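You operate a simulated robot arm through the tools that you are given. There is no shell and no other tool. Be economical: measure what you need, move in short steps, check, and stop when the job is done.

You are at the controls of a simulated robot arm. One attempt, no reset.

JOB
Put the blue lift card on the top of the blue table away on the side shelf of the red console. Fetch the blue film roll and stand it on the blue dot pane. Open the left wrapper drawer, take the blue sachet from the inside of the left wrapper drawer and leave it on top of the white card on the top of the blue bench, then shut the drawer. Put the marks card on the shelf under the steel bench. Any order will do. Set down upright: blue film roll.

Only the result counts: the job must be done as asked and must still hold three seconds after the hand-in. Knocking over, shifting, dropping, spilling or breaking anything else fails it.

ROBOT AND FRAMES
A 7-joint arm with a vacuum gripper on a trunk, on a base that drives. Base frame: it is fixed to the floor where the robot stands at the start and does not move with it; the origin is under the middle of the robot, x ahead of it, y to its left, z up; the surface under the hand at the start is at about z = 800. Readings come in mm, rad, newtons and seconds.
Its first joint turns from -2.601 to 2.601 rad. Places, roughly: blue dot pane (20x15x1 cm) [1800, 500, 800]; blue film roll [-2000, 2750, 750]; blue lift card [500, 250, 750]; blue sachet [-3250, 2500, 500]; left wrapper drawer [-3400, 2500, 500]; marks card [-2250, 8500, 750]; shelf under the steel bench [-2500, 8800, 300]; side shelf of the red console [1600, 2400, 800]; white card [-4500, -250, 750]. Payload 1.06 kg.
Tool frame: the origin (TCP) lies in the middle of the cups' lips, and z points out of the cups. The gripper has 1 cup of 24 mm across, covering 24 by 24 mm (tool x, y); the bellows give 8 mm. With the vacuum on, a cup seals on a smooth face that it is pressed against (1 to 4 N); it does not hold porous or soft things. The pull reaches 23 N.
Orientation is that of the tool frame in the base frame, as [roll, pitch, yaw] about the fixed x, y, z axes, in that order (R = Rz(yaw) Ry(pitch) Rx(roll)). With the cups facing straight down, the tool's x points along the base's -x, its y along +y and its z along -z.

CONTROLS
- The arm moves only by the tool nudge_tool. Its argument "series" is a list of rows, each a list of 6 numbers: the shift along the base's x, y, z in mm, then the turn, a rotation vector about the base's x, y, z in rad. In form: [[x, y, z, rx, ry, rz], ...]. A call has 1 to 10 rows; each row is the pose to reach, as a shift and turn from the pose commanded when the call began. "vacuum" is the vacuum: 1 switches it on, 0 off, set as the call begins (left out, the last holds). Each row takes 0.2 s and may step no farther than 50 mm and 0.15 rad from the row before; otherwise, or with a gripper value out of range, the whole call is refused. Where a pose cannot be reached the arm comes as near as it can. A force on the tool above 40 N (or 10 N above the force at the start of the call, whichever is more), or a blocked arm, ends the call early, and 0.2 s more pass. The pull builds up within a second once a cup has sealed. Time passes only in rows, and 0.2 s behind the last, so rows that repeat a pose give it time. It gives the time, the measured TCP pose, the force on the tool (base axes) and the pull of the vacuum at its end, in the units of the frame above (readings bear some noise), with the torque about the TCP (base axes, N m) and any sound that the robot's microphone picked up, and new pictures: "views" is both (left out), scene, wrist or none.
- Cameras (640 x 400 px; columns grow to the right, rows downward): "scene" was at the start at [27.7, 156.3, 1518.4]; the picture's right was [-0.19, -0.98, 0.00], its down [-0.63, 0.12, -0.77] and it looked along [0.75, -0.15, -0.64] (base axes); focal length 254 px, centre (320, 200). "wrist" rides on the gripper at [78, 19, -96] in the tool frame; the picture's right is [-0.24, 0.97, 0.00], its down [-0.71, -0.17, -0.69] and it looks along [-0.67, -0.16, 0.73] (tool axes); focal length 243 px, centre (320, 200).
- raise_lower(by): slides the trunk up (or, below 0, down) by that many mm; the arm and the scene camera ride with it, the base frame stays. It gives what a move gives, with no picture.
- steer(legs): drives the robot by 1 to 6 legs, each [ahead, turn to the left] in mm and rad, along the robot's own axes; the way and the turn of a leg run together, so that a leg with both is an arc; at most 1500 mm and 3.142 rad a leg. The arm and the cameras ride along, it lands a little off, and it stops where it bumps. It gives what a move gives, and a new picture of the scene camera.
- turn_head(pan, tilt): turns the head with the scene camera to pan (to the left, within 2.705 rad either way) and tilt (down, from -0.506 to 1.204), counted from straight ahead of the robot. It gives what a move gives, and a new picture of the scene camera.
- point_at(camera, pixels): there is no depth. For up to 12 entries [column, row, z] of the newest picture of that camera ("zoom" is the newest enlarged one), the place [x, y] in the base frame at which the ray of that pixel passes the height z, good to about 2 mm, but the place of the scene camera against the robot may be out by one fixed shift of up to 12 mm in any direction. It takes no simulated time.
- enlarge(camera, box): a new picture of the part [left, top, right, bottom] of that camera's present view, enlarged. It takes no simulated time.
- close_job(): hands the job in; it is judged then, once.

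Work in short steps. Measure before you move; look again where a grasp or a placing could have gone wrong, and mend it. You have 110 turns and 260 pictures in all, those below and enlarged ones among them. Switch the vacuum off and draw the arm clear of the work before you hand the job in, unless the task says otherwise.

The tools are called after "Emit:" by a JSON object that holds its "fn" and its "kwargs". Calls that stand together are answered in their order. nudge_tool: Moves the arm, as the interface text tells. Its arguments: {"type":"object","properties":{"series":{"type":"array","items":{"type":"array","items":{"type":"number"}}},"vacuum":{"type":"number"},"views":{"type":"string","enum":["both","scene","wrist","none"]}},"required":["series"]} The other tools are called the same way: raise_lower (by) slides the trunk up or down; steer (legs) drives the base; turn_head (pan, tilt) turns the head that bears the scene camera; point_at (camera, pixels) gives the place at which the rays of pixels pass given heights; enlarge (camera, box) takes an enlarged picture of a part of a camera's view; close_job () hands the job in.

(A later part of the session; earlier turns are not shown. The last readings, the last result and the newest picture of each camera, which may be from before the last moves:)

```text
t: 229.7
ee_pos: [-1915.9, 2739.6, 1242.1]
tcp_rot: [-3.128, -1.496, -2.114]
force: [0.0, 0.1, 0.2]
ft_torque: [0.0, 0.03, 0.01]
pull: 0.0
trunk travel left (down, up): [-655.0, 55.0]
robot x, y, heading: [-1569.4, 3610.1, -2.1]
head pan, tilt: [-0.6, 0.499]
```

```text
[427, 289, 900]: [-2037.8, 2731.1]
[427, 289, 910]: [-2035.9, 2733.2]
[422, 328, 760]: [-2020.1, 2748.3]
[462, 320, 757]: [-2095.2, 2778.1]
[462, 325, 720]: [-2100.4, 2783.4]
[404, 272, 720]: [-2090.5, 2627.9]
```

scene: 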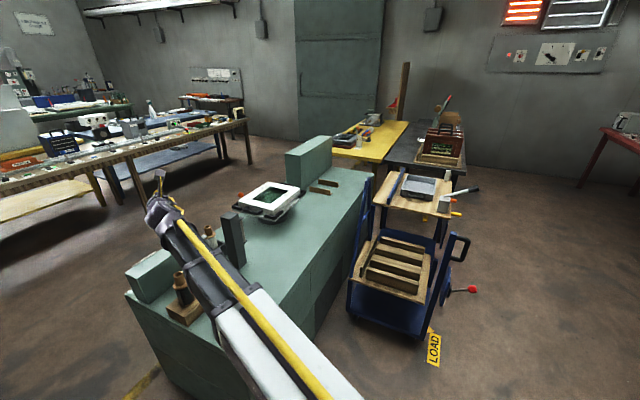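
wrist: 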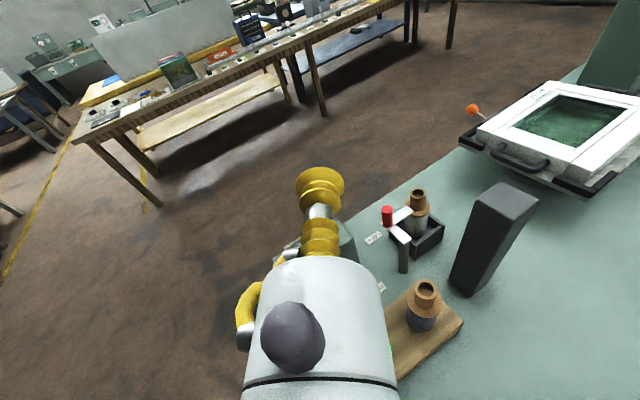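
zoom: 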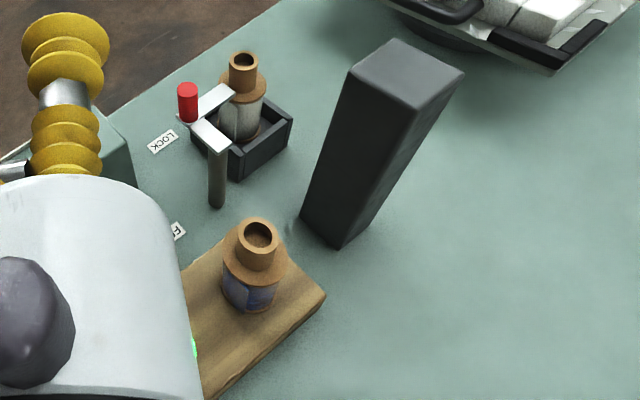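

The roll axis is at ≈(-2036,2732). Move back along the approach line and descend by arm, stopping at z≈900.

Emit:
{"fn": "nudge_tool", "kwargs": {"series": [[-10, 40, 0, 0, 0, 0], [-20, 80, -20, 0, 0, 0], [-30, 115, -50, 0, 0, 0], [-35, 134, -90, 0, 0, 0], [-35, 134, -140, 0, 0, 0], [-35, 134, -190, 0, 0, 0], [-35, 134, -240, 0, 0, 0], [-35, 134, -290, 0, 0, 0], [-35, 134, -340, 0, 0, 0]]}}

```text
t: 231.7
ee_pos: [-1946.3, 2873.3, 900.6]
tcp_rot: [-3.126, -1.492, -2.128]
force: [0.0, 0.3, -0.2]
ft_torque: [-0.01, 0.01, 0.0]
pull: 0.0
trunk travel left (down, up): [-655.0, 55.0]
robot x, y, heading: [-1571.0, 3606.9, -2.094]
head pan, tilt: [-0.6, 0.499]
```

scene: 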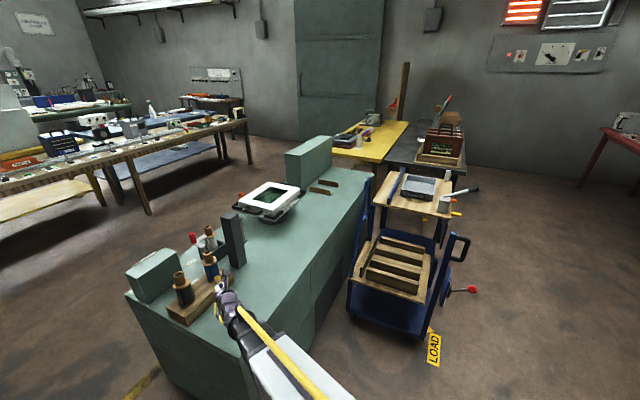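
wrist: 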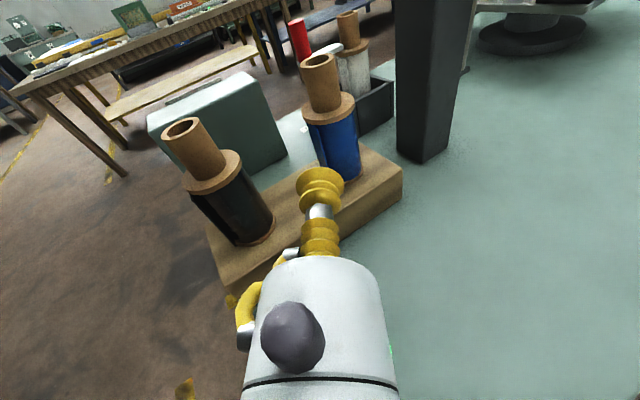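

Emit:
{"fn": "point_at", "kwargs": {"camera": "wrist", "pixels": [[346, 181, 740], [346, 181, 760], [346, 181, 780], [331, 124, 820], [331, 124, 840], [331, 124, 860], [318, 59, 910], [318, 59, 900], [402, 200, 720], [402, 200, 740]]}}

```text
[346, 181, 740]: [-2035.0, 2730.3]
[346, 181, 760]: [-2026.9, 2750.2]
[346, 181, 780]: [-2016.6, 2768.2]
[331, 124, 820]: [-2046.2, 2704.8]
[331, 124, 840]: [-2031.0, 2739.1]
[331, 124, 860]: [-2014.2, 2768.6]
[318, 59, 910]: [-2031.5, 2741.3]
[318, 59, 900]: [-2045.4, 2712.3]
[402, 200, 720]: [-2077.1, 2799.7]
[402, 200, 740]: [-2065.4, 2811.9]
```

Body spans z≈770–848. Lower to z 812 and advance to 30 mm before contact.

Emit:
{"fn": "nudge_tool", "kwargs": {"series": [[0, 0, -45, 0, 0, 0], [0, 0, -88, 0, 0, 0], [-20, -32, -88, 0, 0, 0], [-40, -64, -88, 0, 0, 0], [-60, -94, -88, 0, 0, 0]]}}

Emit:
{"fn": "enlarge", "kwargs": {"camera": "wrist", "box": [230, 60, 430, 220]}}

```text
t: 232.9
ee_pos: [-1997.6, 2773.0, 816.1]
tcp_rot: [3.126, -1.49, -2.107]
force: [-0.4, -0.2, -0.9]
ft_torque: [-0.03, 0.04, -0.01]
pull: 0.0
out of reach, approached as far as the arm can: row 1, 2, 3, 4, 5
trunk travel left (down, up): [-655.0, 55.0]
robot x, y, heading: [-1569.7, 3607.5, -2.099]
head pan, tilt: [-0.6, 0.499]
```

scene: 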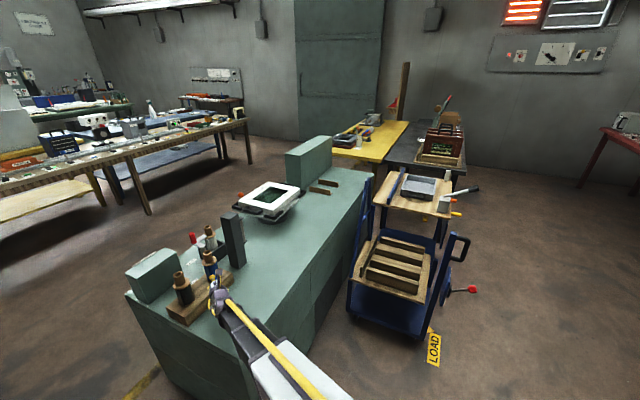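
wrist: 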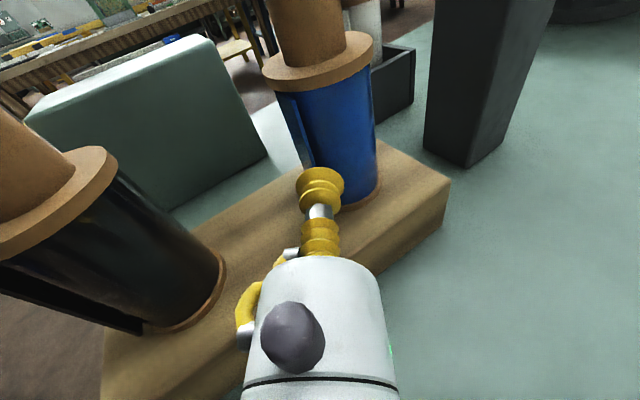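

```text
2.50 times, centred on (330, 140) of wrist
```

zoom: 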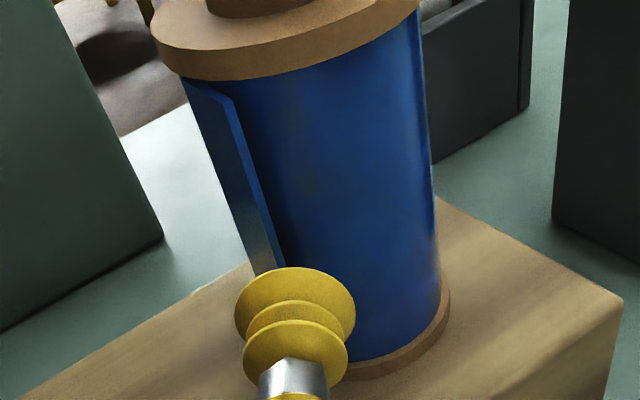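

The arm is near a wrist limit at this height; back up, lower the trunk 130 so it works more level. The seam flap is on the roll's left, so I'll aim ~13 mm right.

Emit:
{"fn": "nudge_tool", "kwargs": {"series": [[20, 34, 30, 0, 0, 0], [20, 34, 70, 0, 0, 0], [20, 34, 110, 0, 0, 0], [20, 34, 130, 0, 0, 0]], "views": "none"}}

Emit:
{"fn": "raise_lower", "kwargs": {"by": -130}}

Emit:
{"fn": "nudge_tool", "kwargs": {"series": [[0, 0, 0, 0, 0, 0]]}}

```text
t: 233.9
ee_pos: [-1977.8, 2806.8, 946.4]
tcp_rot: [-3.138, -1.495, -2.104]
force: [-0.3, 0.4, 0.1]
ft_torque: [-0.01, -0.01, 0.0]
pull: 0.1
out of reach, approached as far as the arm can: row 1
trunk travel left (down, up): [-655.0, 55.0]
robot x, y, heading: [-1572.5, 3607.0, -2.1]
head pan, tilt: [-0.6, 0.499]
```

```text
t: 235.5
ee_pos: [-1979.5, 2806.5, 816.8]
tcp_rot: [-3.133, -1.493, -2.108]
force: [-0.9, 0.1, 0.8]
ft_torque: [-0.01, 0.01, -0.01]
pull: 0.0
trunk travel left (down, up): [-525.0, 185.0]
robot x, y, heading: [-1568.7, 3608.3, -2.104]
head pan, tilt: [-0.6, 0.499]
```

```text
t: 235.9
ee_pos: [-1978.7, 2806.7, 816.7]
tcp_rot: [-3.134, -1.497, -2.109]
force: [0.6, -0.1, 0.2]
ft_torque: [0.01, 0.02, -0.01]
pull: 0.0
trunk travel left (down, up): [-525.0, 185.0]
robot x, y, heading: [-1566.9, 3606.5, -2.1]
head pan, tilt: [-0.6, 0.499]
```

scene: 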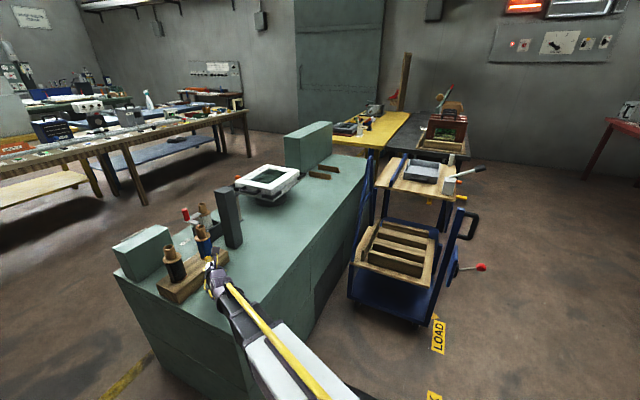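
wrist: 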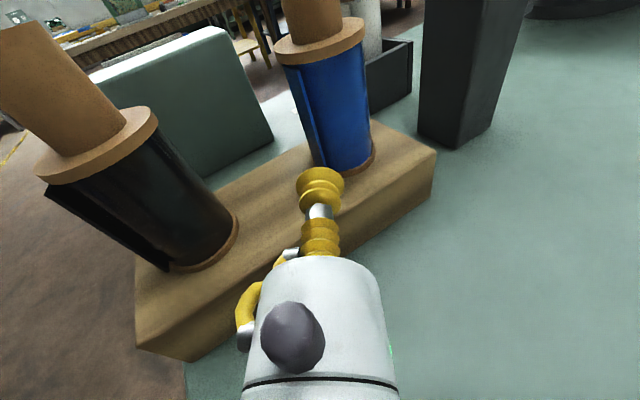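

A film seam strip is on the left part of the body; enlarge to see how far.

Emit:
{"fn": "enlarge", "kwargs": {"camera": "wrist", "box": [260, 20, 400, 200]}}

```text
2.22 times, centred on (330, 110) of wrist
```

zoom: 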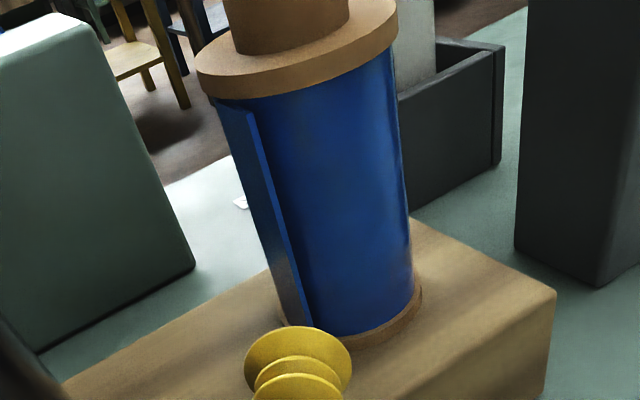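

Seam edge lies ~15 mm left of the centre line; I'll also yaw 0.2 rad to get farther from it and move to 25 mm before contact.

Emit:
{"fn": "nudge_tool", "kwargs": {"series": [[-20, -4, -2, 0, 0, 0.1], [-35, -10, -4, 0, 0, 0.2], [-40, -26, -5, 0, 0, 0.2]], "views": "wrist"}}

Emit:
{"fn": "enlarge", "kwargs": {"camera": "wrist", "box": [240, 20, 420, 220]}}

```text
t: 236.7
ee_pos: [-1965.2, 2758.6, 817.7]
tcp_rot: [3.048, -1.396, -1.946]
force: [-0.3, -0.4, 0.6]
ft_torque: [-0.01, -0.02, 0.02]
pull: 0.1
out of reach, approached as far as the arm can: row 1, 2, 3
trunk travel left (down, up): [-525.0, 185.0]
robot x, y, heading: [-1572.0, 3605.0, -2.101]
head pan, tilt: [-0.6, 0.499]
```

wrist: 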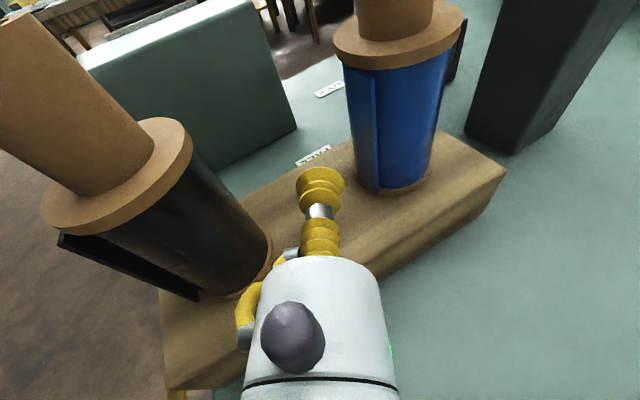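

```text
2.00 times, centred on (330, 120) of wrist
```

zoom: 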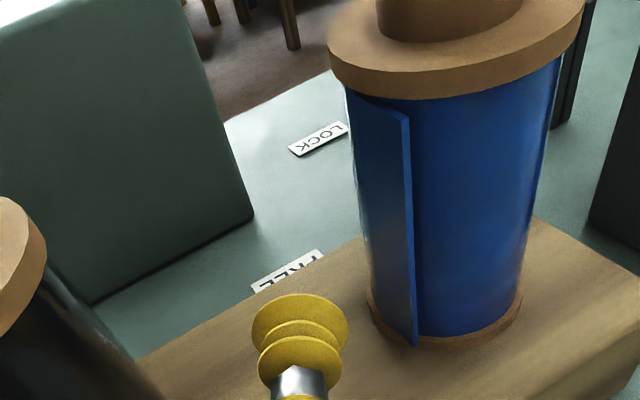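

A joint limit (tool roll) blocks the extra yaw. I back out upward, restore orientation, and will reposition the base slightly instead.

Emit:
{"fn": "nudge_tool", "kwargs": {"series": [[10, 30, 15, -0.045, 0.015, -0.03], [15, 50, 55, -0.0915, 0.031, -0.061], [15, 50, 100, -0.0915, 0.031, -0.061], [15, 50, 145, -0.0915, 0.031, -0.061], [15, 50, 190, -0.0915, 0.031, -0.061], [15, 50, 230, -0.0915, 0.031, -0.061]], "views": "none"}}

Emit:
{"fn": "steer", "kwargs": {"legs": [[0, -0.31], [142, 0], [0, 0.35]]}}

Emit:
{"fn": "nudge_tool", "kwargs": {"series": [[0, 0, 0, 0, 0, 0]], "views": "wrist"}}

```text
t: 238.1
ee_pos: [-1990.4, 2822.6, 1024.0]
tcp_rot: [2.033, -1.467, -0.891]
force: [0.8, 0.3, 0.7]
ft_torque: [0.03, -0.02, -0.05]
pull: 0.0
out of reach, approached as far as the arm can: row 1, 2, 3, 4, 5, 6
trunk travel left (down, up): [-525.0, 185.0]
robot x, y, heading: [-1570.9, 3606.9, -2.1]
head pan, tilt: [-0.6, 0.499]
```

```text
t: 241.5
ee_pos: [-2058.8, 2708.6, 1027.0]
tcp_rot: [-2.88, -1.546, -2.208]
force: [0.8, 0.1, 0.0]
ft_torque: [0.0, -0.02, 0.03]
pull: 0.1
trunk travel left (down, up): [-525.0, 185.0]
robot x, y, heading: [-1675.0, 3509.4, -2.056]
head pan, tilt: [-0.6, 0.499]
```

scene: 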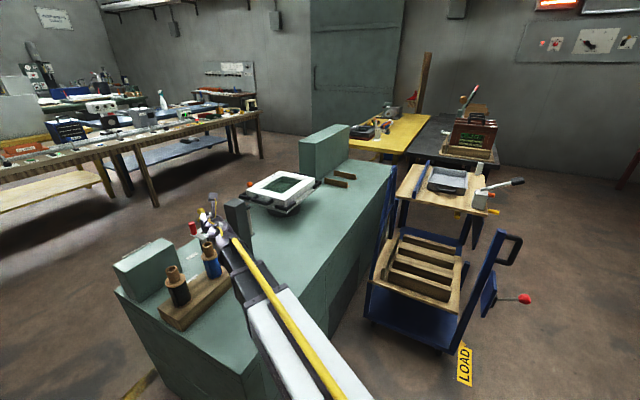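

```text
t: 241.9
ee_pos: [-2058.5, 2708.1, 1027.1]
tcp_rot: [-2.879, -1.547, -2.21]
force: [-0.8, -0.4, -0.3]
ft_torque: [0.02, -0.03, 0.02]
pull: 0.0
trunk travel left (down, up): [-525.0, 185.0]
robot x, y, heading: [-1676.7, 3509.3, -2.056]
head pan, tilt: [-0.6, 0.499]
```

wrist: 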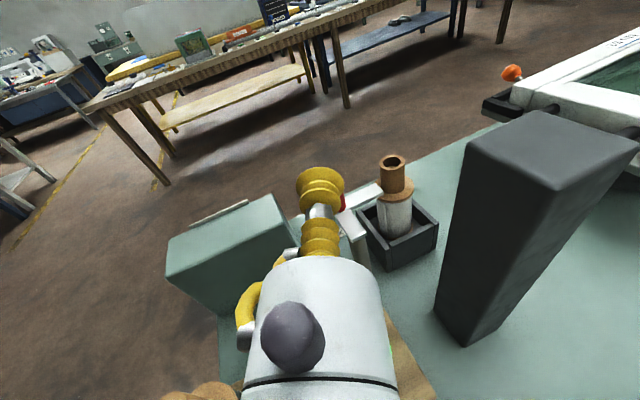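

Base repositioned. Restore yaw to ≈-2.04, retreat to the pre-contact line and descend to z≈815.

Emit:
{"fn": "nudge_tool", "kwargs": {"series": [[18, 30, 0, 0.016, -0.006, -0.03], [36, 60, 0, 0.032, -0.012, -0.06], [54, 87, 0, 0.046, -0.018, -0.093], [54, 87, -45, 0.046, -0.018, -0.093], [54, 87, -90, 0.046, -0.018, -0.093], [54, 87, -135, 0.046, -0.018, -0.093], [54, 87, -180, 0.046, -0.018, -0.093], [54, 87, -213, 0.046, -0.018, -0.093]]}}

Emit:
{"fn": "enlarge", "kwargs": {"camera": "wrist", "box": [240, 20, 420, 220]}}

```text
t: 243.7
ee_pos: [-2000.0, 2792.6, 814.6]
tcp_rot: [-3.1, -1.495, -2.09]
force: [-0.7, 0.1, 0.2]
ft_torque: [-0.01, 0.03, 0.02]
pull: 0.0
out of reach, approached as far as the arm can: row 3, 4, 8
trunk travel left (down, up): [-525.0, 185.0]
robot x, y, heading: [-1677.6, 3511.1, -2.056]
head pan, tilt: [-0.6, 0.499]
```

scene: 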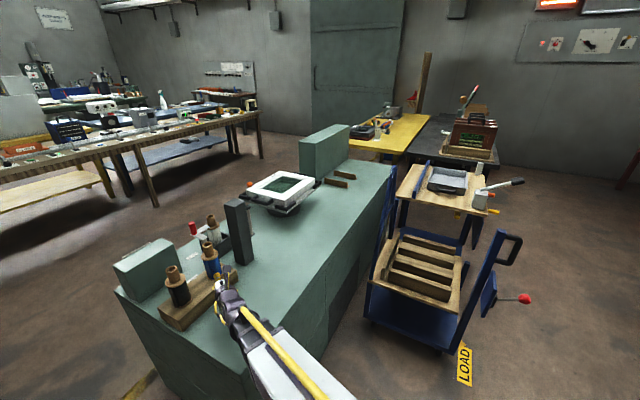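
wrist: 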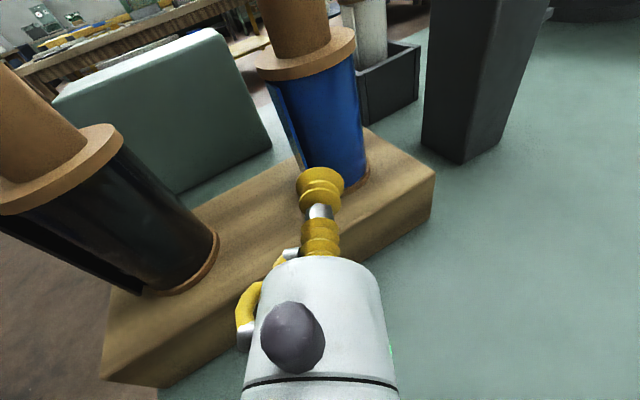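

```text
2.00 times, centred on (330, 120) of wrist
```

zoom: 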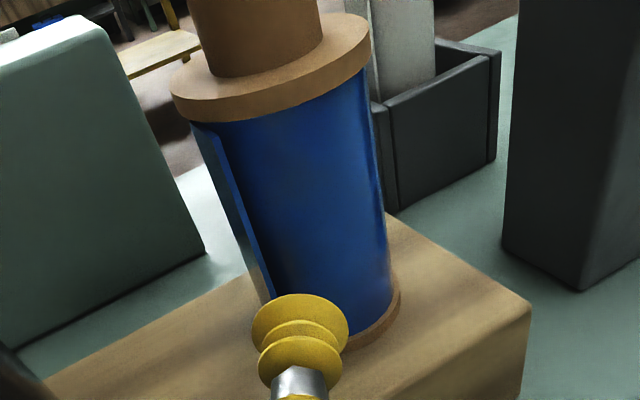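

Alignment needs ≈6 mm right and ≈44 mm forward. Approach with vacuum on, small final steps.

Emit:
{"fn": "nudge_tool", "kwargs": {"series": [[-5, 3, 0, 0, 0, 0], [-14, -15, -1, 0, 0, 0], [-22, -31, -2, 0, 0, 0], [-24.5, -34.5, -2, 0, 0, 0], [-26, -37, -2, 0, 0, 0], [-26, -37, -2, 0, 0, 0]], "vacuum": 1, "views": "wrist"}}

```text
t: 245.1
ee_pos: [-2020.3, 2754.0, 814.1]
tcp_rot: [-3.104, -1.494, -2.089]
force: [0.6, 0.4, -0.6]
ft_torque: [0.01, 0.04, 0.01]
pull: 0.0
out of reach, approached as far as the arm can: row 1, 2, 3, 4, 5, 6
trunk travel left (down, up): [-525.0, 185.0]
robot x, y, heading: [-1675.8, 3511.5, -2.056]
head pan, tilt: [-0.6, 0.499]
```

wrist: 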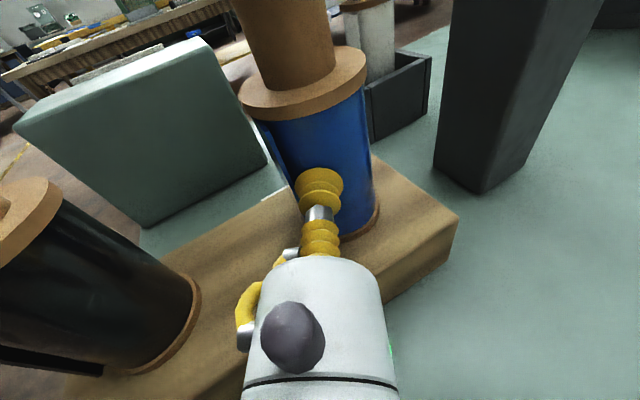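

The arm resists moving right (tool-roll joint limit). Roll the tool 0.3 rad back about its own axis, backed off, then correct sideways.

Emit:
{"fn": "nudge_tool", "kwargs": {"series": [[4, 9, 0, 0, 0, 0], [7, 15, 0, -0.065, -0.13, -0.011], [7, 15, 0, -0.13, -0.26, -0.022], [7, 15, 0, -0.16, -0.32, -0.027], [2, 19, -1, -0.16, -0.32, -0.027]], "vacuum": 0, "views": "wrist"}}

```text
t: 246.3
ee_pos: [-2014.2, 2769.3, 815.2]
tcp_rot: [-1.788, -1.199, 2.865]
force: [0.1, -0.2, -0.6]
ft_torque: [-0.06, -0.01, -0.02]
pull: 0.2
out of reach, approached as far as the arm can: row 5
trunk travel left (down, up): [-525.0, 185.0]
robot x, y, heading: [-1673.3, 3509.5, -2.054]
head pan, tilt: [-0.6, 0.499]
```

wrist: 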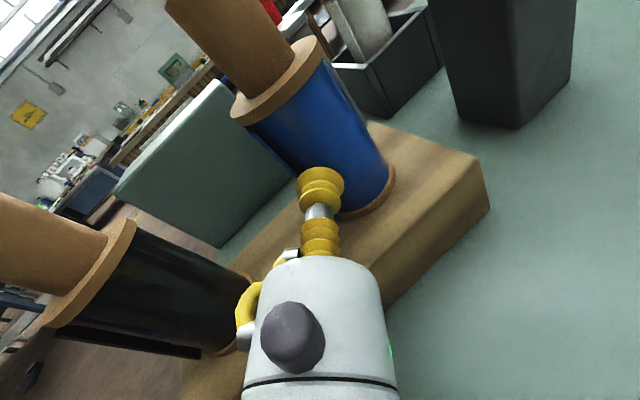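

Still limited, so it's height-related: back off, go up, and lower the trunk another 170.

Emit:
{"fn": "nudge_tool", "kwargs": {"series": [[12, 22, 0, 0, 0, 0], [23, 44, 10, 0, 0, 0], [23, 44, 55, 0, 0, 0], [23, 44, 100, 0, 0, 0], [23, 44, 145, 0, 0, 0], [23, 44, 170, 0, 0, 0]], "views": "none"}}

Emit:
{"fn": "raise_lower", "kwargs": {"by": -170}}

Emit:
{"fn": "nudge_tool", "kwargs": {"series": [[-14, -16, -1, 0, 0, 0], [-23, -34, -2, 0, 0, 0]]}}

```text
t: 247.7
ee_pos: [-1989.6, 2813.8, 987.3]
tcp_rot: [-1.825, -1.318, 2.916]
force: [0.3, 0.3, -0.1]
ft_torque: [-0.03, 0.0, -0.03]
pull: 0.0
trunk travel left (down, up): [-525.0, 185.0]
robot x, y, heading: [-1676.7, 3510.6, -2.054]
head pan, tilt: [-0.6, 0.499]
```

```text
t: 249.7
ee_pos: [-1990.5, 2813.9, 816.4]
tcp_rot: [-1.778, -1.2, 2.867]
force: [-0.1, 0.2, -0.6]
ft_torque: [0.0, 0.0, 0.03]
pull: 0.0
trunk travel left (down, up): [-355.0, 355.0]
robot x, y, heading: [-1671.3, 3514.4, -2.054]
head pan, tilt: [-0.6, 0.499]
```

```text
t: 250.2
ee_pos: [-2013.3, 2778.5, 814.0]
tcp_rot: [-1.777, -1.2, 2.868]
force: [-0.2, -0.5, 0.5]
ft_torque: [-0.01, 0.02, -0.02]
pull: 0.0
trunk travel left (down, up): [-355.0, 355.0]
robot x, y, heading: [-1676.3, 3513.9, -2.055]
head pan, tilt: [-0.6, 0.499]
```

scene: 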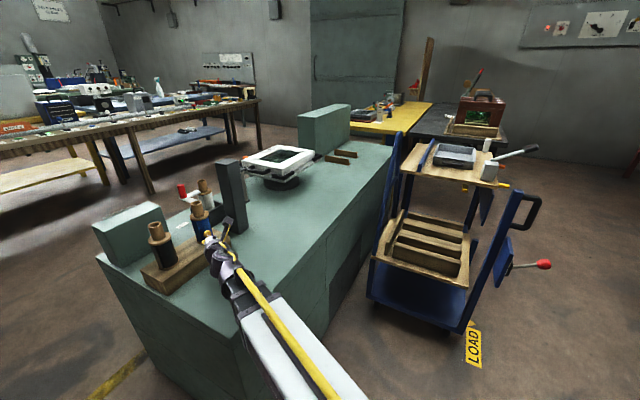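
wrist: 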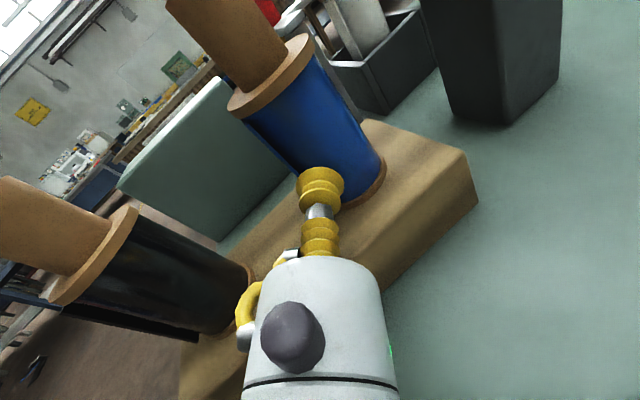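

Now unrestricted, lateral error ≈0. Advance ≈26–30 mm with vacuum on.

Emit:
{"fn": "nudge_tool", "kwargs": {"series": [[-10, -17.2, 0, 0, 0, 0], [-12.5, -21.6, 0, 0, 0, 0], [-13.5, -23.9, 0, 0, 0, 0], [-14.5, -25.8, 0, 0, 0, 0], [-15.2, -27.2, 0, 0, 0, 0], [-15.2, -27.2, 0, 0, 0, 0]], "vacuum": 1, "views": "wrist"}}

```text
t: 251.7
ee_pos: [-2029.4, 2753.2, 813.7]
tcp_rot: [-1.778, -1.2, 2.865]
force: [-0.6, 0.8, 0.0]
ft_torque: [-0.08, 0.06, 0.04]
pull: 22.5
trunk travel left (down, up): [-355.0, 355.0]
robot x, y, heading: [-1673.9, 3513.5, -2.056]
head pan, tilt: [-0.6, 0.499]
```

wrist: 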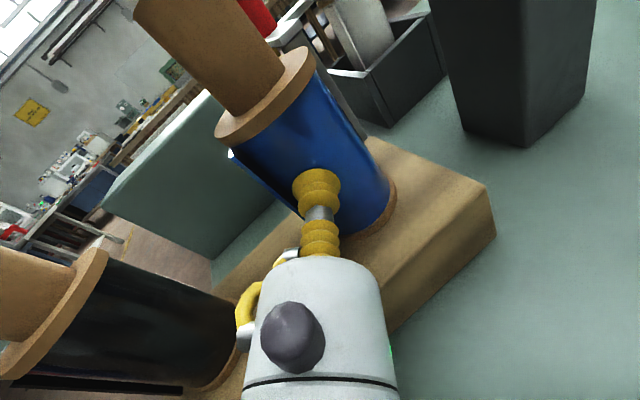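

Sealed (22.5 N). Lift straight up slowly.

Emit:
{"fn": "nudge_tool", "kwargs": {"series": [[0, 0, 5, 0, 0, 0], [0, 0, 12, 0, 0, 0], [0, 0, 25, 0, 0, 0], [0, 0, 45, 0, 0, 0], [0, 0, 70, 0, 0, 0], [0, 0, 100, 0, 0, 0]], "views": "both"}}

```text
t: 253.1
ee_pos: [-2028.9, 2751.5, 914.3]
tcp_rot: [-1.782, -1.203, 2.869]
force: [0.0, 0.1, -1.9]
ft_torque: [0.06, -0.01, -0.01]
pull: 23.2
trunk travel left (down, up): [-355.0, 355.0]
robot x, y, heading: [-1673.1, 3510.2, -2.057]
head pan, tilt: [-0.6, 0.499]
```

scene: 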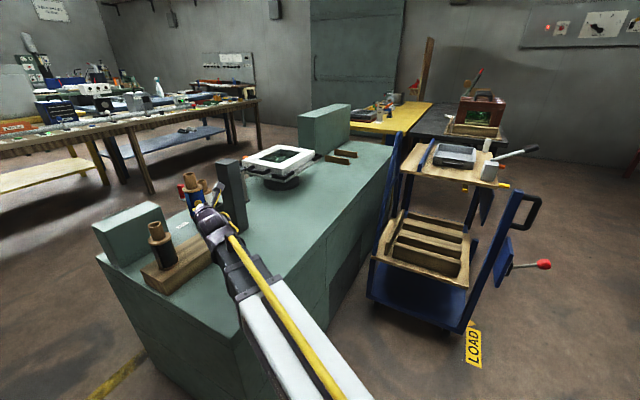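
wrist: 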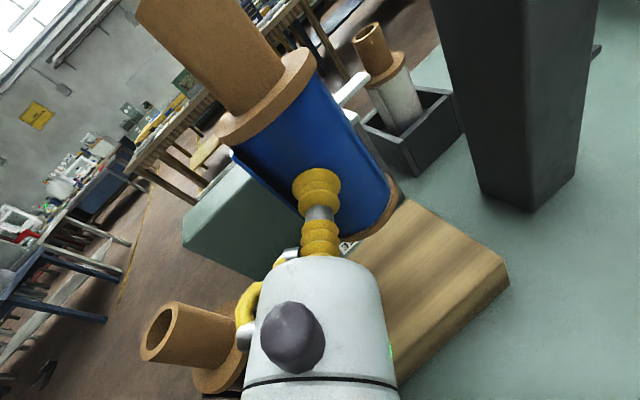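

The roll is held (≈2 N). Raise it a bit with the trunk, back off and drive to the aisle.

Emit:
{"fn": "raise_lower", "kwargs": {"by": 150}}

Emit:
{"fn": "steer", "kwargs": {"legs": [[-900, 0], [0, 0.487], [1500, 0], [1150, 0], [0, 1.5708]]}}

Emit:
{"fn": "turn_head", "kwargs": {"pan": -0.3, "tilt": 0.5}}

```text
t: 254.8
ee_pos: [-2028.6, 2752.3, 1063.6]
tcp_rot: [-1.78, -1.201, 2.868]
force: [-0.6, -0.1, -2.3]
ft_torque: [0.06, -0.04, 0.02]
pull: 22.5
trunk travel left (down, up): [-505.0, 205.0]
robot x, y, heading: [-1674.7, 3511.6, -2.057]
head pan, tilt: [-0.6, 0.499]
```

```text
t: 277.2
ee_pos: [-420.9, 1697.9, 1063.5]
tcp_rot: [-1.78, -1.2, -1.369]
force: [0.1, -0.6, -1.7]
ft_torque: [-0.03, 0.07, 0.03]
pull: 23.5
trunk travel left (down, up): [-505.0, 205.0]
robot x, y, heading: [-1259.5, 1662.3, -0.009]
head pan, tilt: [-0.6, 0.499]
```

scene: 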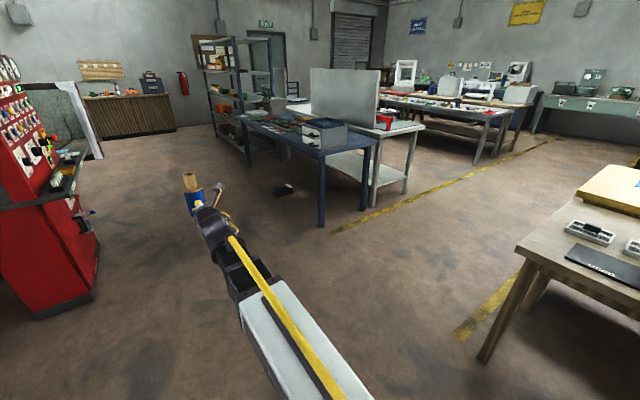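

```text
t: 278.0
ee_pos: [-421.6, 1696.1, 1063.2]
tcp_rot: [-1.78, -1.201, -1.365]
force: [-0.8, 0.0, -3.1]
ft_torque: [-0.01, 0.03, 0.0]
pull: 22.9
trunk travel left (down, up): [-505.0, 205.0]
robot x, y, heading: [-1260.1, 1665.8, -0.006]
head pan, tilt: [-0.3, 0.499]
```

scene: 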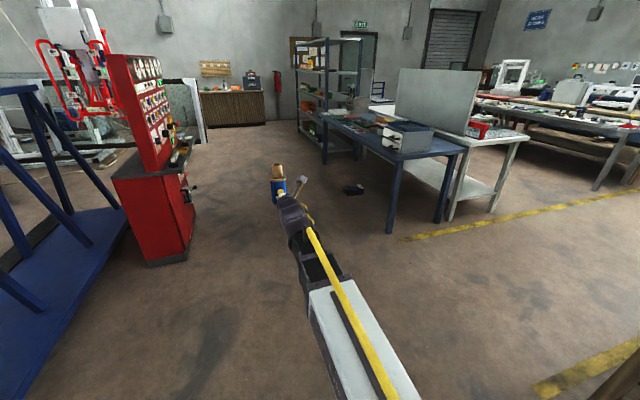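

A foot pedal lies on the floor at (354,190); measure it, then drive east.

Emit:
{"fn": "point_at", "kwargs": {"camera": "scene", "pixels": [[354, 194, 0], [344, 193, 0], [388, 234, 0], [325, 165, 0], [152, 265, 0]]}}

Emit:
{"fn": "steer", "kwargs": {"legs": [[1500, 0], [1400, 0]]}}

Emit:
{"fn": "turn_head", "kwargs": {"pan": -1.4, "tilt": 0.65}}

```text
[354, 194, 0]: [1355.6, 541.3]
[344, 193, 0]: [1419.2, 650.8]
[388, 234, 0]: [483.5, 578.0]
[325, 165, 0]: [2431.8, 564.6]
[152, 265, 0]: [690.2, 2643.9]
```

```text
t: 292.0
ee_pos: [2470.3, 1698.7, 1064.4]
tcp_rot: [-1.782, -1.202, -1.361]
force: [-0.8, -0.4, -2.7]
ft_torque: [0.0, 0.04, 0.03]
pull: 22.9
trunk travel left (down, up): [-505.0, 205.0]
robot x, y, heading: [1630.7, 1657.3, 0.002]
head pan, tilt: [-0.3, 0.499]
```

scene: 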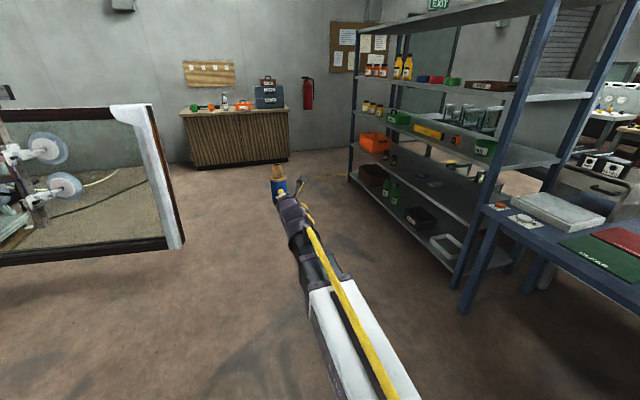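

```text
t: 293.3
ee_pos: [2470.4, 1697.7, 1064.3]
tcp_rot: [-1.781, -1.201, -1.357]
force: [-0.6, -0.2, -2.4]
ft_torque: [-0.04, 0.09, 0.02]
pull: 23.4
trunk travel left (down, up): [-505.0, 205.0]
robot x, y, heading: [1633.2, 1658.0, 0.001]
head pan, tilt: [-1.4, 0.649]
```

scene: 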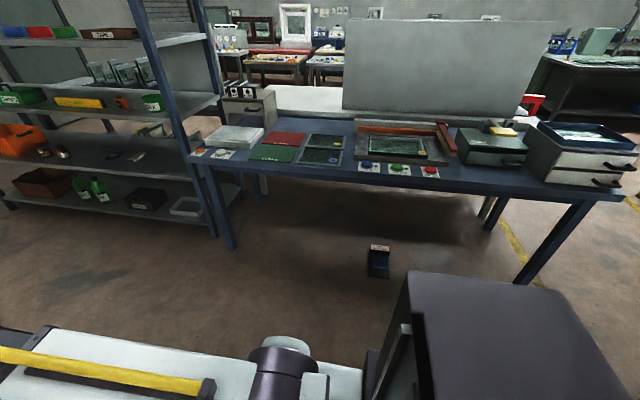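

Emit:
{"fn": "enlarge", "kwargs": {"camera": "scene", "box": [220, 115, 450, 190]}}

Emit:
{"fn": "point_at", "kwargs": {"camera": "scene", "pixels": [[300, 147, 808], [342, 149, 808], [340, 166, 808], [296, 163, 808], [308, 134, 808], [346, 136, 808], [220, 168, 800], [560, 195, 800], [378, 277, 0], [333, 159, 810]]}}

```text
2.78 times, centred on (335, 152) of scene
```

zoom: 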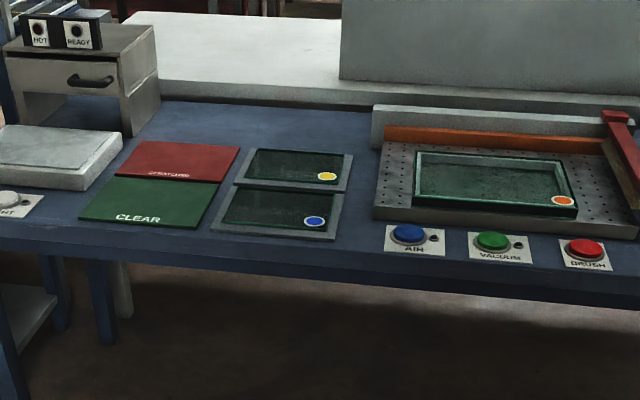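

```text
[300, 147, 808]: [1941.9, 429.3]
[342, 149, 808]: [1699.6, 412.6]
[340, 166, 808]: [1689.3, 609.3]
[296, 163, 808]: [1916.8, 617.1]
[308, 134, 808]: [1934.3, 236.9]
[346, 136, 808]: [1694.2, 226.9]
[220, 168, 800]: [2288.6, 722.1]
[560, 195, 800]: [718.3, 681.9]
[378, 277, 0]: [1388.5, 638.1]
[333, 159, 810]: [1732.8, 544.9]
```

Blue-dot pane is the front one (zoom centre ≈(280,208)). Drive to face it, stopping ~100 mm short.

Emit:
{"fn": "steer", "kwargs": {"legs": [[145, 0], [0, -1.5708], [150, 0]]}}

Emit:
{"fn": "turn_head", "kwargs": {"pan": 0.0, "tilt": 0.65}}

Emit:
{"fn": "nudge_tool", "kwargs": {"series": [[0, 0, 0, 0, 0, 0]], "views": "wrist"}}

```text
t: 299.5
ee_pos: [1795.8, 671.8, 1063.1]
tcp_rot: [-1.779, -1.202, -2.951]
force: [-0.5, 0.4, -2.7]
ft_torque: [0.08, 0.03, -0.01]
pull: 22.7
trunk travel left (down, up): [-505.0, 205.0]
robot x, y, heading: [1773.8, 1507.3, -1.594]
head pan, tilt: [-1.4, 0.649]
```

scene: 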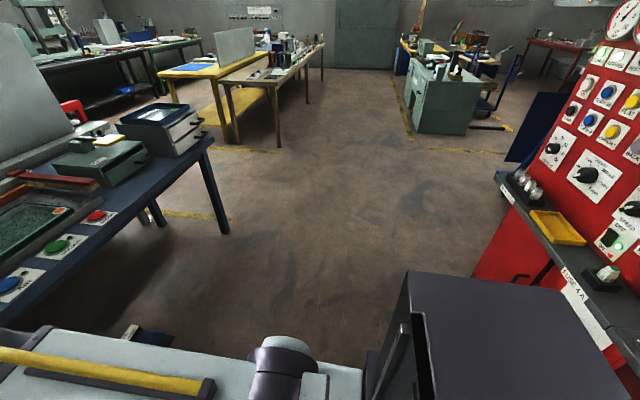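

```text
t: 301.1
ee_pos: [1796.7, 669.7, 1063.8]
tcp_rot: [-1.781, -1.2, -2.95]
force: [0.9, -0.3, -2.7]
ft_torque: [0.06, 0.04, 0.05]
pull: 22.5
trunk travel left (down, up): [-505.0, 205.0]
robot x, y, heading: [1777.9, 1509.7, -1.595]
head pan, tilt: [0.0, 0.649]
```

scene: 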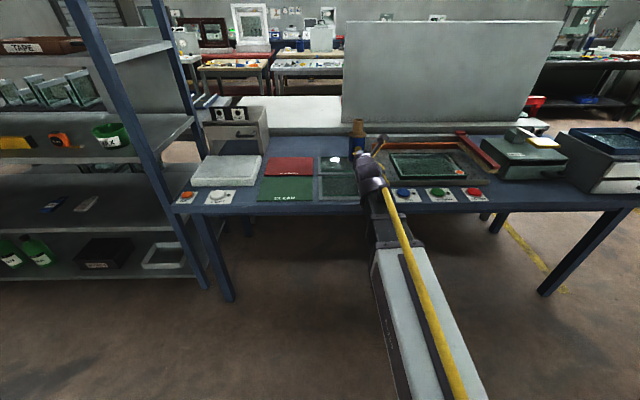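

```text
t: 301.5
ee_pos: [1798.2, 669.6, 1063.7]
tcp_rot: [-1.782, -1.2, -2.951]
force: [-0.4, 0.4, -2.0]
ft_torque: [0.09, 0.0, 0.01]
pull: 23.9
trunk travel left (down, up): [-505.0, 205.0]
robot x, y, heading: [1779.1, 1505.8, -1.589]
head pan, tilt: [0.0, 0.649]
```

wrist: 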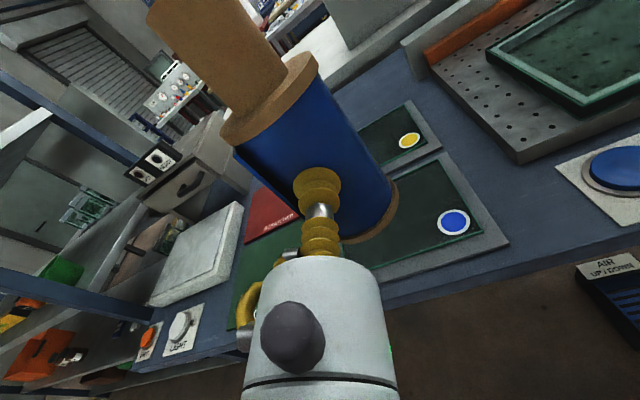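

Emit:
{"fn": "point_at", "kwargs": {"camera": "wrist", "pixels": [[453, 222, 812], [484, 232, 812], [432, 162, 812], [374, 266, 812], [410, 140, 812], [508, 242, 805], [378, 284, 805], [640, 235, 800], [453, 222, 800]]}}

Emit:
{"fn": "enlarge", "kwargs": {"camera": "scene", "box": [250, 140, 420, 220]}}

```text
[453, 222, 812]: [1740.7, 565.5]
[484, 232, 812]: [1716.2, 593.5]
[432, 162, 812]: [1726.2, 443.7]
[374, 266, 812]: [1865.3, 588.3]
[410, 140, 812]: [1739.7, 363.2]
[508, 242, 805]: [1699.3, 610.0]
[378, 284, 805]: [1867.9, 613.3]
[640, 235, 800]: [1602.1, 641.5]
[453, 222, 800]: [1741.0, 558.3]
```

```text
3.76 times, centred on (335, 180) of scene
```

zoom: 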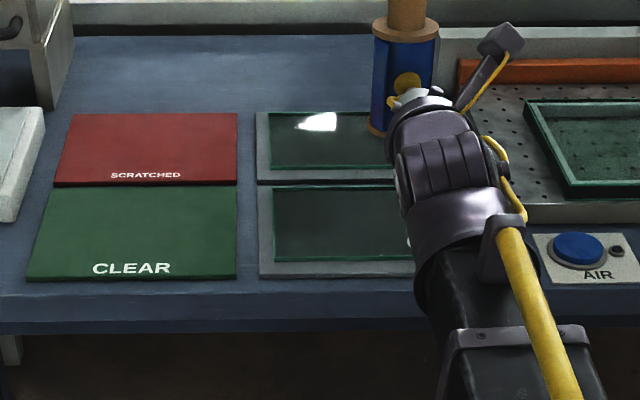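

Pane spans x≈1720–1920, y≈443–593; centre (1822,518). Drive 130 forward, lower the trunk 150, and check.

Emit:
{"fn": "steer", "kwargs": {"legs": [[128, 0]]}}

Emit:
{"fn": "raise_lower", "kwargs": {"by": -120}}

Emit:
{"fn": "nudge_tool", "kwargs": {"series": [[12, 0, 0, 0, 0, 0], [24, 0, 0, 0, 0, 0]]}}

Emit:
{"fn": "enlarge", "kwargs": {"camera": "scene", "box": [260, 120, 430, 240]}}

```text
t: 302.7
ee_pos: [1794.5, 542.5, 1063.7]
tcp_rot: [-1.78, -1.202, -2.951]
force: [-0.1, 0.7, -3.5]
ft_torque: [0.04, 0.01, 0.04]
pull: 23.2
trunk travel left (down, up): [-505.0, 205.0]
robot x, y, heading: [1769.1, 1382.2, -1.594]
head pan, tilt: [0.0, 0.649]
```

scene: 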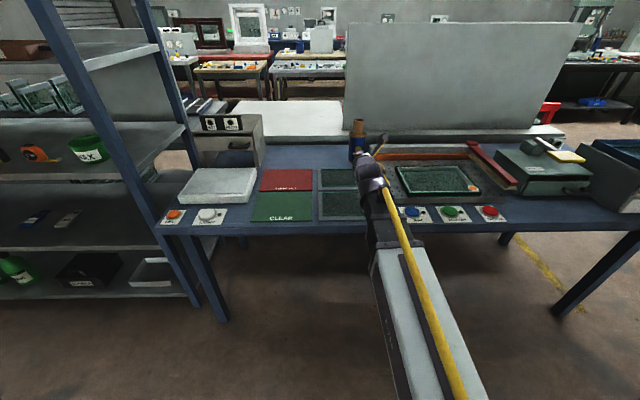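

```text
t: 304.2
ee_pos: [1795.1, 543.7, 943.7]
tcp_rot: [-1.781, -1.202, -2.951]
force: [0.2, -0.3, -3.3]
ft_torque: [0.1, 0.0, 0.08]
pull: 22.5
trunk travel left (down, up): [-385.0, 325.0]
robot x, y, heading: [1772.9, 1380.0, -1.585]
head pan, tilt: [0.0, 0.649]
```

```text
t: 304.8
ee_pos: [1818.6, 541.0, 944.4]
tcp_rot: [-1.78, -1.202, -2.95]
force: [0.1, -0.5, -2.0]
ft_torque: [0.05, 0.03, 0.02]
pull: 22.9
trunk travel left (down, up): [-385.0, 325.0]
robot x, y, heading: [1775.3, 1376.8, -1.588]
head pan, tilt: [0.0, 0.649]
```

scene: 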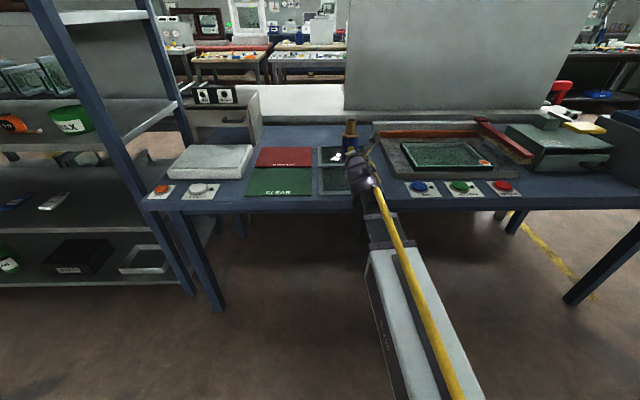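
wrist: 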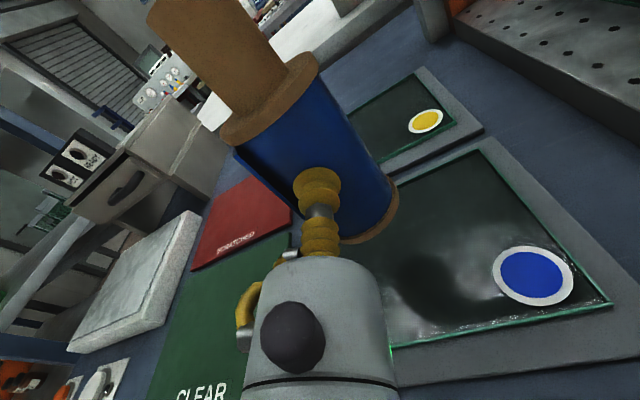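

```text
3.33 times, centred on (345, 180) of scene
```

zoom: 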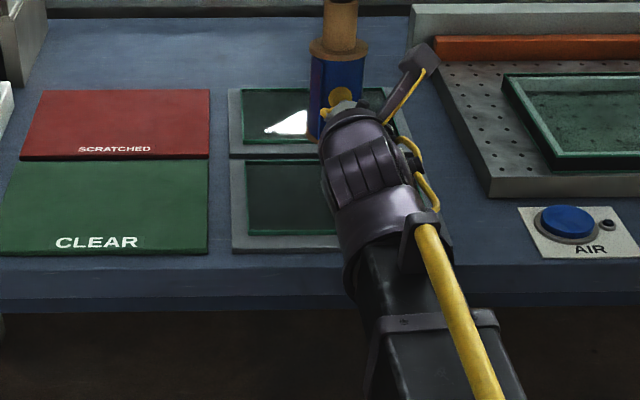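

Emit:
{"fn": "point_at", "kwargs": {"camera": "wrist", "pixels": [[610, 304, 812], [482, 152, 812], [388, 348, 812], [533, 275, 812], [482, 152, 805], [640, 355, 800]]}}

```text
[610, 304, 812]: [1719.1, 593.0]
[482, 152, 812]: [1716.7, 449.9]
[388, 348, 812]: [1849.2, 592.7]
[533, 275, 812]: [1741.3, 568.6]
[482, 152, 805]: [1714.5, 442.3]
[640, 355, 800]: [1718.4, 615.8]
```

Aligned over the pane centre. Lower the trunk 60, then fine steps by arm to contact.

Emit:
{"fn": "raise_lower", "kwargs": {"by": -60}}

Emit:
{"fn": "nudge_tool", "kwargs": {"series": [[0, 0, -5, 0, 0, 0], [0, 0, -9, 0, 0, 0], [0, 0, -12, 0, 0, 0]], "views": "wrist"}}

```text
t: 305.8
ee_pos: [1818.6, 542.4, 883.2]
tcp_rot: [-1.782, -1.201, -2.951]
force: [0.3, -0.2, -2.9]
ft_torque: [0.04, -0.01, 0.02]
pull: 23.2
trunk travel left (down, up): [-325.0, 385.0]
robot x, y, heading: [1775.2, 1381.2, -1.588]
head pan, tilt: [0.0, 0.649]
```

```text
t: 306.6
ee_pos: [1819.6, 543.9, 870.2]
tcp_rot: [-1.78, -1.2, -2.949]
force: [0.1, 0.4, -1.5]
ft_torque: [0.08, -0.05, 0.0]
pull: 22.8
trunk travel left (down, up): [-325.0, 385.0]
robot x, y, heading: [1774.4, 1378.3, -1.586]
head pan, tilt: [0.0, 0.649]
```

wrist: 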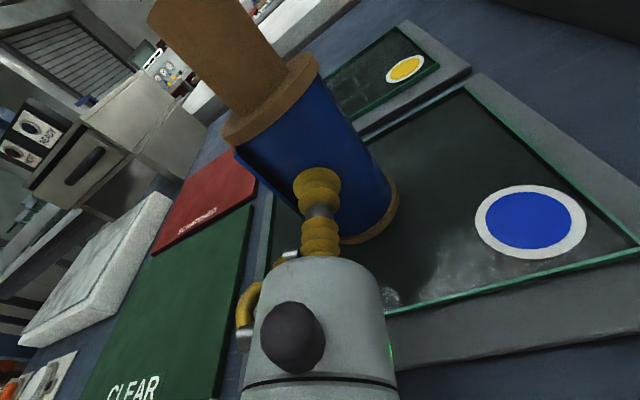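

Reflection nearly meets the roll's base. Continue in small steps.

Emit:
{"fn": "nudge_tool", "kwargs": {"series": [[0, 0, -3, 0, 0, 0], [0, 0, -6, 0, 0, 0], [0, 0, -8, 0, 0, 0]], "views": "wrist"}}

```text
t: 307.4
ee_pos: [1818.3, 543.9, 864.9]
tcp_rot: [-1.774, -1.201, -2.956]
force: [-0.5, 1.8, 10.6]
ft_torque: [0.01, -0.01, 0.04]
pull: 22.9
trunk travel left (down, up): [-325.0, 385.0]
robot x, y, heading: [1771.3, 1378.2, -1.59]
head pan, tilt: [0.0, 0.649]
```

wrist: 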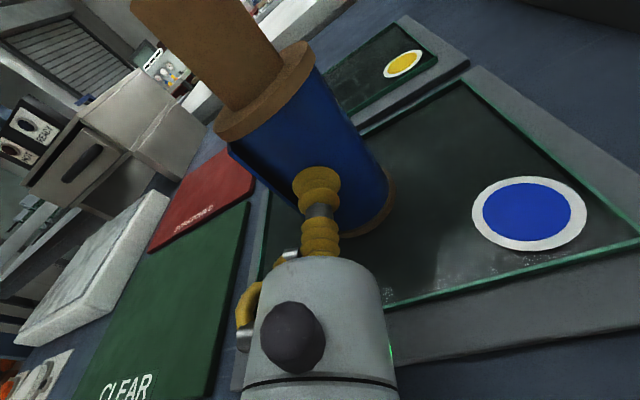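

Contact. Relieve by 2.5 mm, then release and withdraw along +y gently.

Emit:
{"fn": "nudge_tool", "kwargs": {"series": [[0, 0, 2.5, 0, 0, 0], [0, 0, 2.5, 0, 0, 0]], "views": "none"}}

Emit:
{"fn": "nudge_tool", "kwargs": {"series": [[0, 1, 0, 0, 0, 0], [0, 3, 0, 0, 0, 0], [0, 5, 0, 0, 0, 0], [0, 7, 0, 0, 0, 0], [0, 10, 0, 0, 0, 0], [0, 16, 0, 0, 0, 0], [0, 30, 0, 0, 0, 0], [0, 60, 5, 0, 0, 0]], "vacuum": 0}}

Emit:
{"fn": "enlarge", "kwargs": {"camera": "scene", "box": [260, 120, 430, 240]}}

```text
t: 308.0
ee_pos: [1819.1, 543.0, 865.4]
tcp_rot: [-1.786, -1.199, -2.949]
force: [0.2, 0.3, -2.3]
ft_torque: [0.08, 0.02, 0.03]
pull: 23.0
trunk travel left (down, up): [-325.0, 385.0]
robot x, y, heading: [1772.2, 1381.8, -1.592]
head pan, tilt: [0.0, 0.649]
```

```text
t: 309.8
ee_pos: [1819.5, 602.7, 872.1]
tcp_rot: [-1.781, -1.2, -2.951]
force: [-0.1, 0.0, 0.1]
ft_torque: [0.01, -0.01, -0.01]
pull: 0.0
trunk travel left (down, up): [-325.0, 385.0]
robot x, y, heading: [1770.0, 1380.6, -1.59]
head pan, tilt: [0.0, 0.649]
```

scene: 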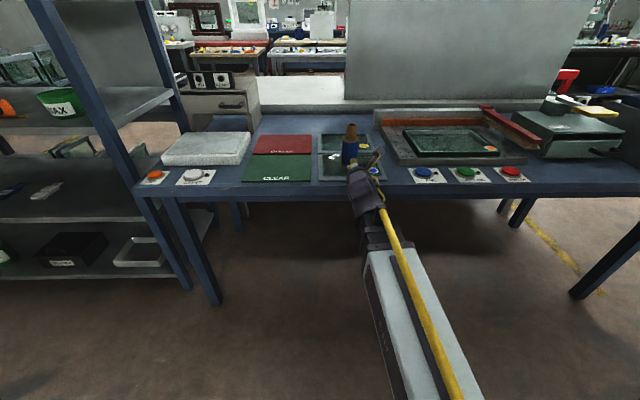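
wrist: 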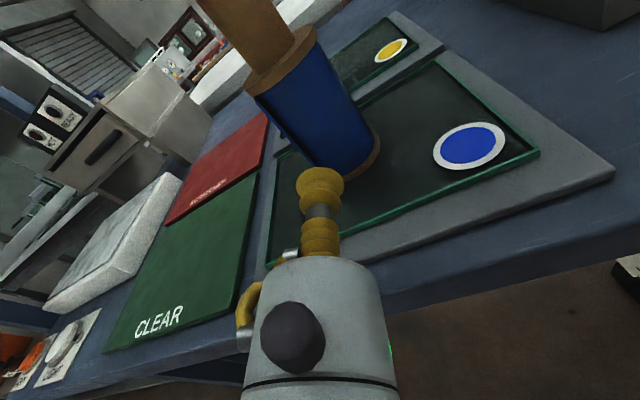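

```text
3.33 times, centred on (345, 180) of scene
```

zoom: 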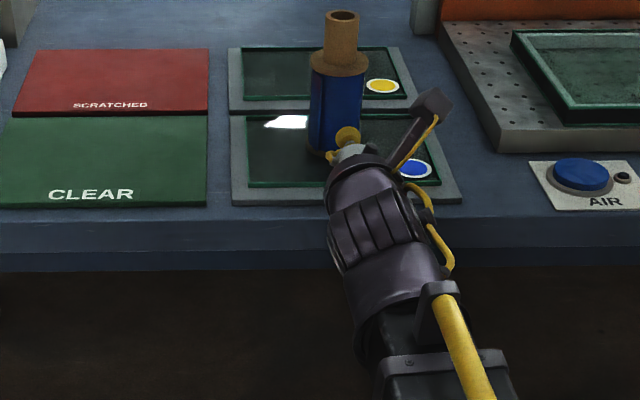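

The roll stands upright on the pane. Now drive to the drawer: back off and go west along y≈1500.

Emit:
{"fn": "raise_lower", "kwargs": {"by": 100}}

Emit:
{"fn": "steer", "kwargs": {"legs": [[-200, 0], [0, -1.5216], [1500, 0], [1500, 0], [1500, 0], [640, 0]]}}

Emit:
{"fn": "turn_head", "kwargs": {"pan": -1.5, "tilt": 0.6}}

```text
t: 311.2
ee_pos: [1818.2, 602.7, 971.3]
tcp_rot: [-1.78, -1.201, -2.952]
force: [-0.5, 0.4, 0.0]
ft_torque: [0.01, 0.01, -0.01]
pull: 0.1
trunk travel left (down, up): [-425.0, 285.0]
robot x, y, heading: [1772.3, 1381.9, -1.594]
head pan, tilt: [0.0, 0.649]
```

```text
t: 340.7
ee_pos: [-4140.3, 1253.9, 971.1]
tcp_rot: [-1.78, -1.201, 1.828]
force: [-0.1, 0.2, 0.1]
ft_torque: [-0.04, 0.01, -0.01]
pull: 0.0
trunk travel left (down, up): [-425.0, 285.0]
robot x, y, heading: [-3367.2, 1349.5, -3.096]
head pan, tilt: [0.0, 0.649]
```

scene: 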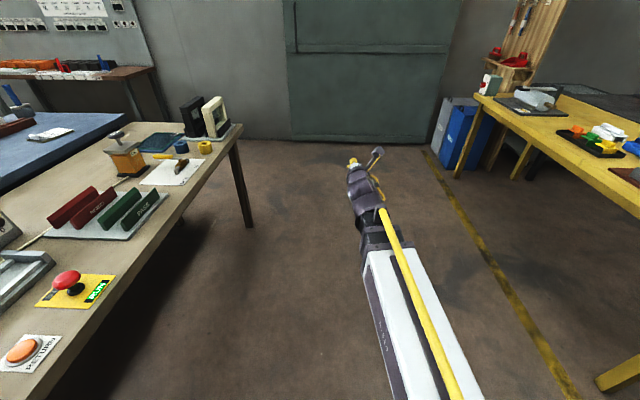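

```text
t: 342.3
ee_pos: [-4139.6, 1252.3, 971.6]
tcp_rot: [-1.78, -1.2, 1.828]
force: [0.3, 0.3, -0.9]
ft_torque: [-0.01, 0.01, 0.0]
pull: 0.1
trunk travel left (down, up): [-425.0, 285.0]
robot x, y, heading: [-3368.9, 1350.5, -3.094]
head pan, tilt: [-1.499, 0.6]
```

scene: 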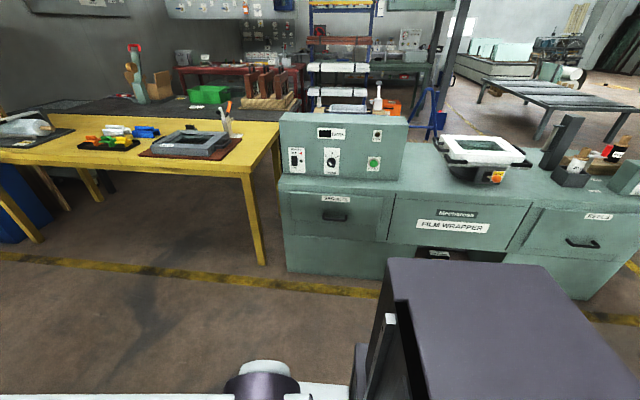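

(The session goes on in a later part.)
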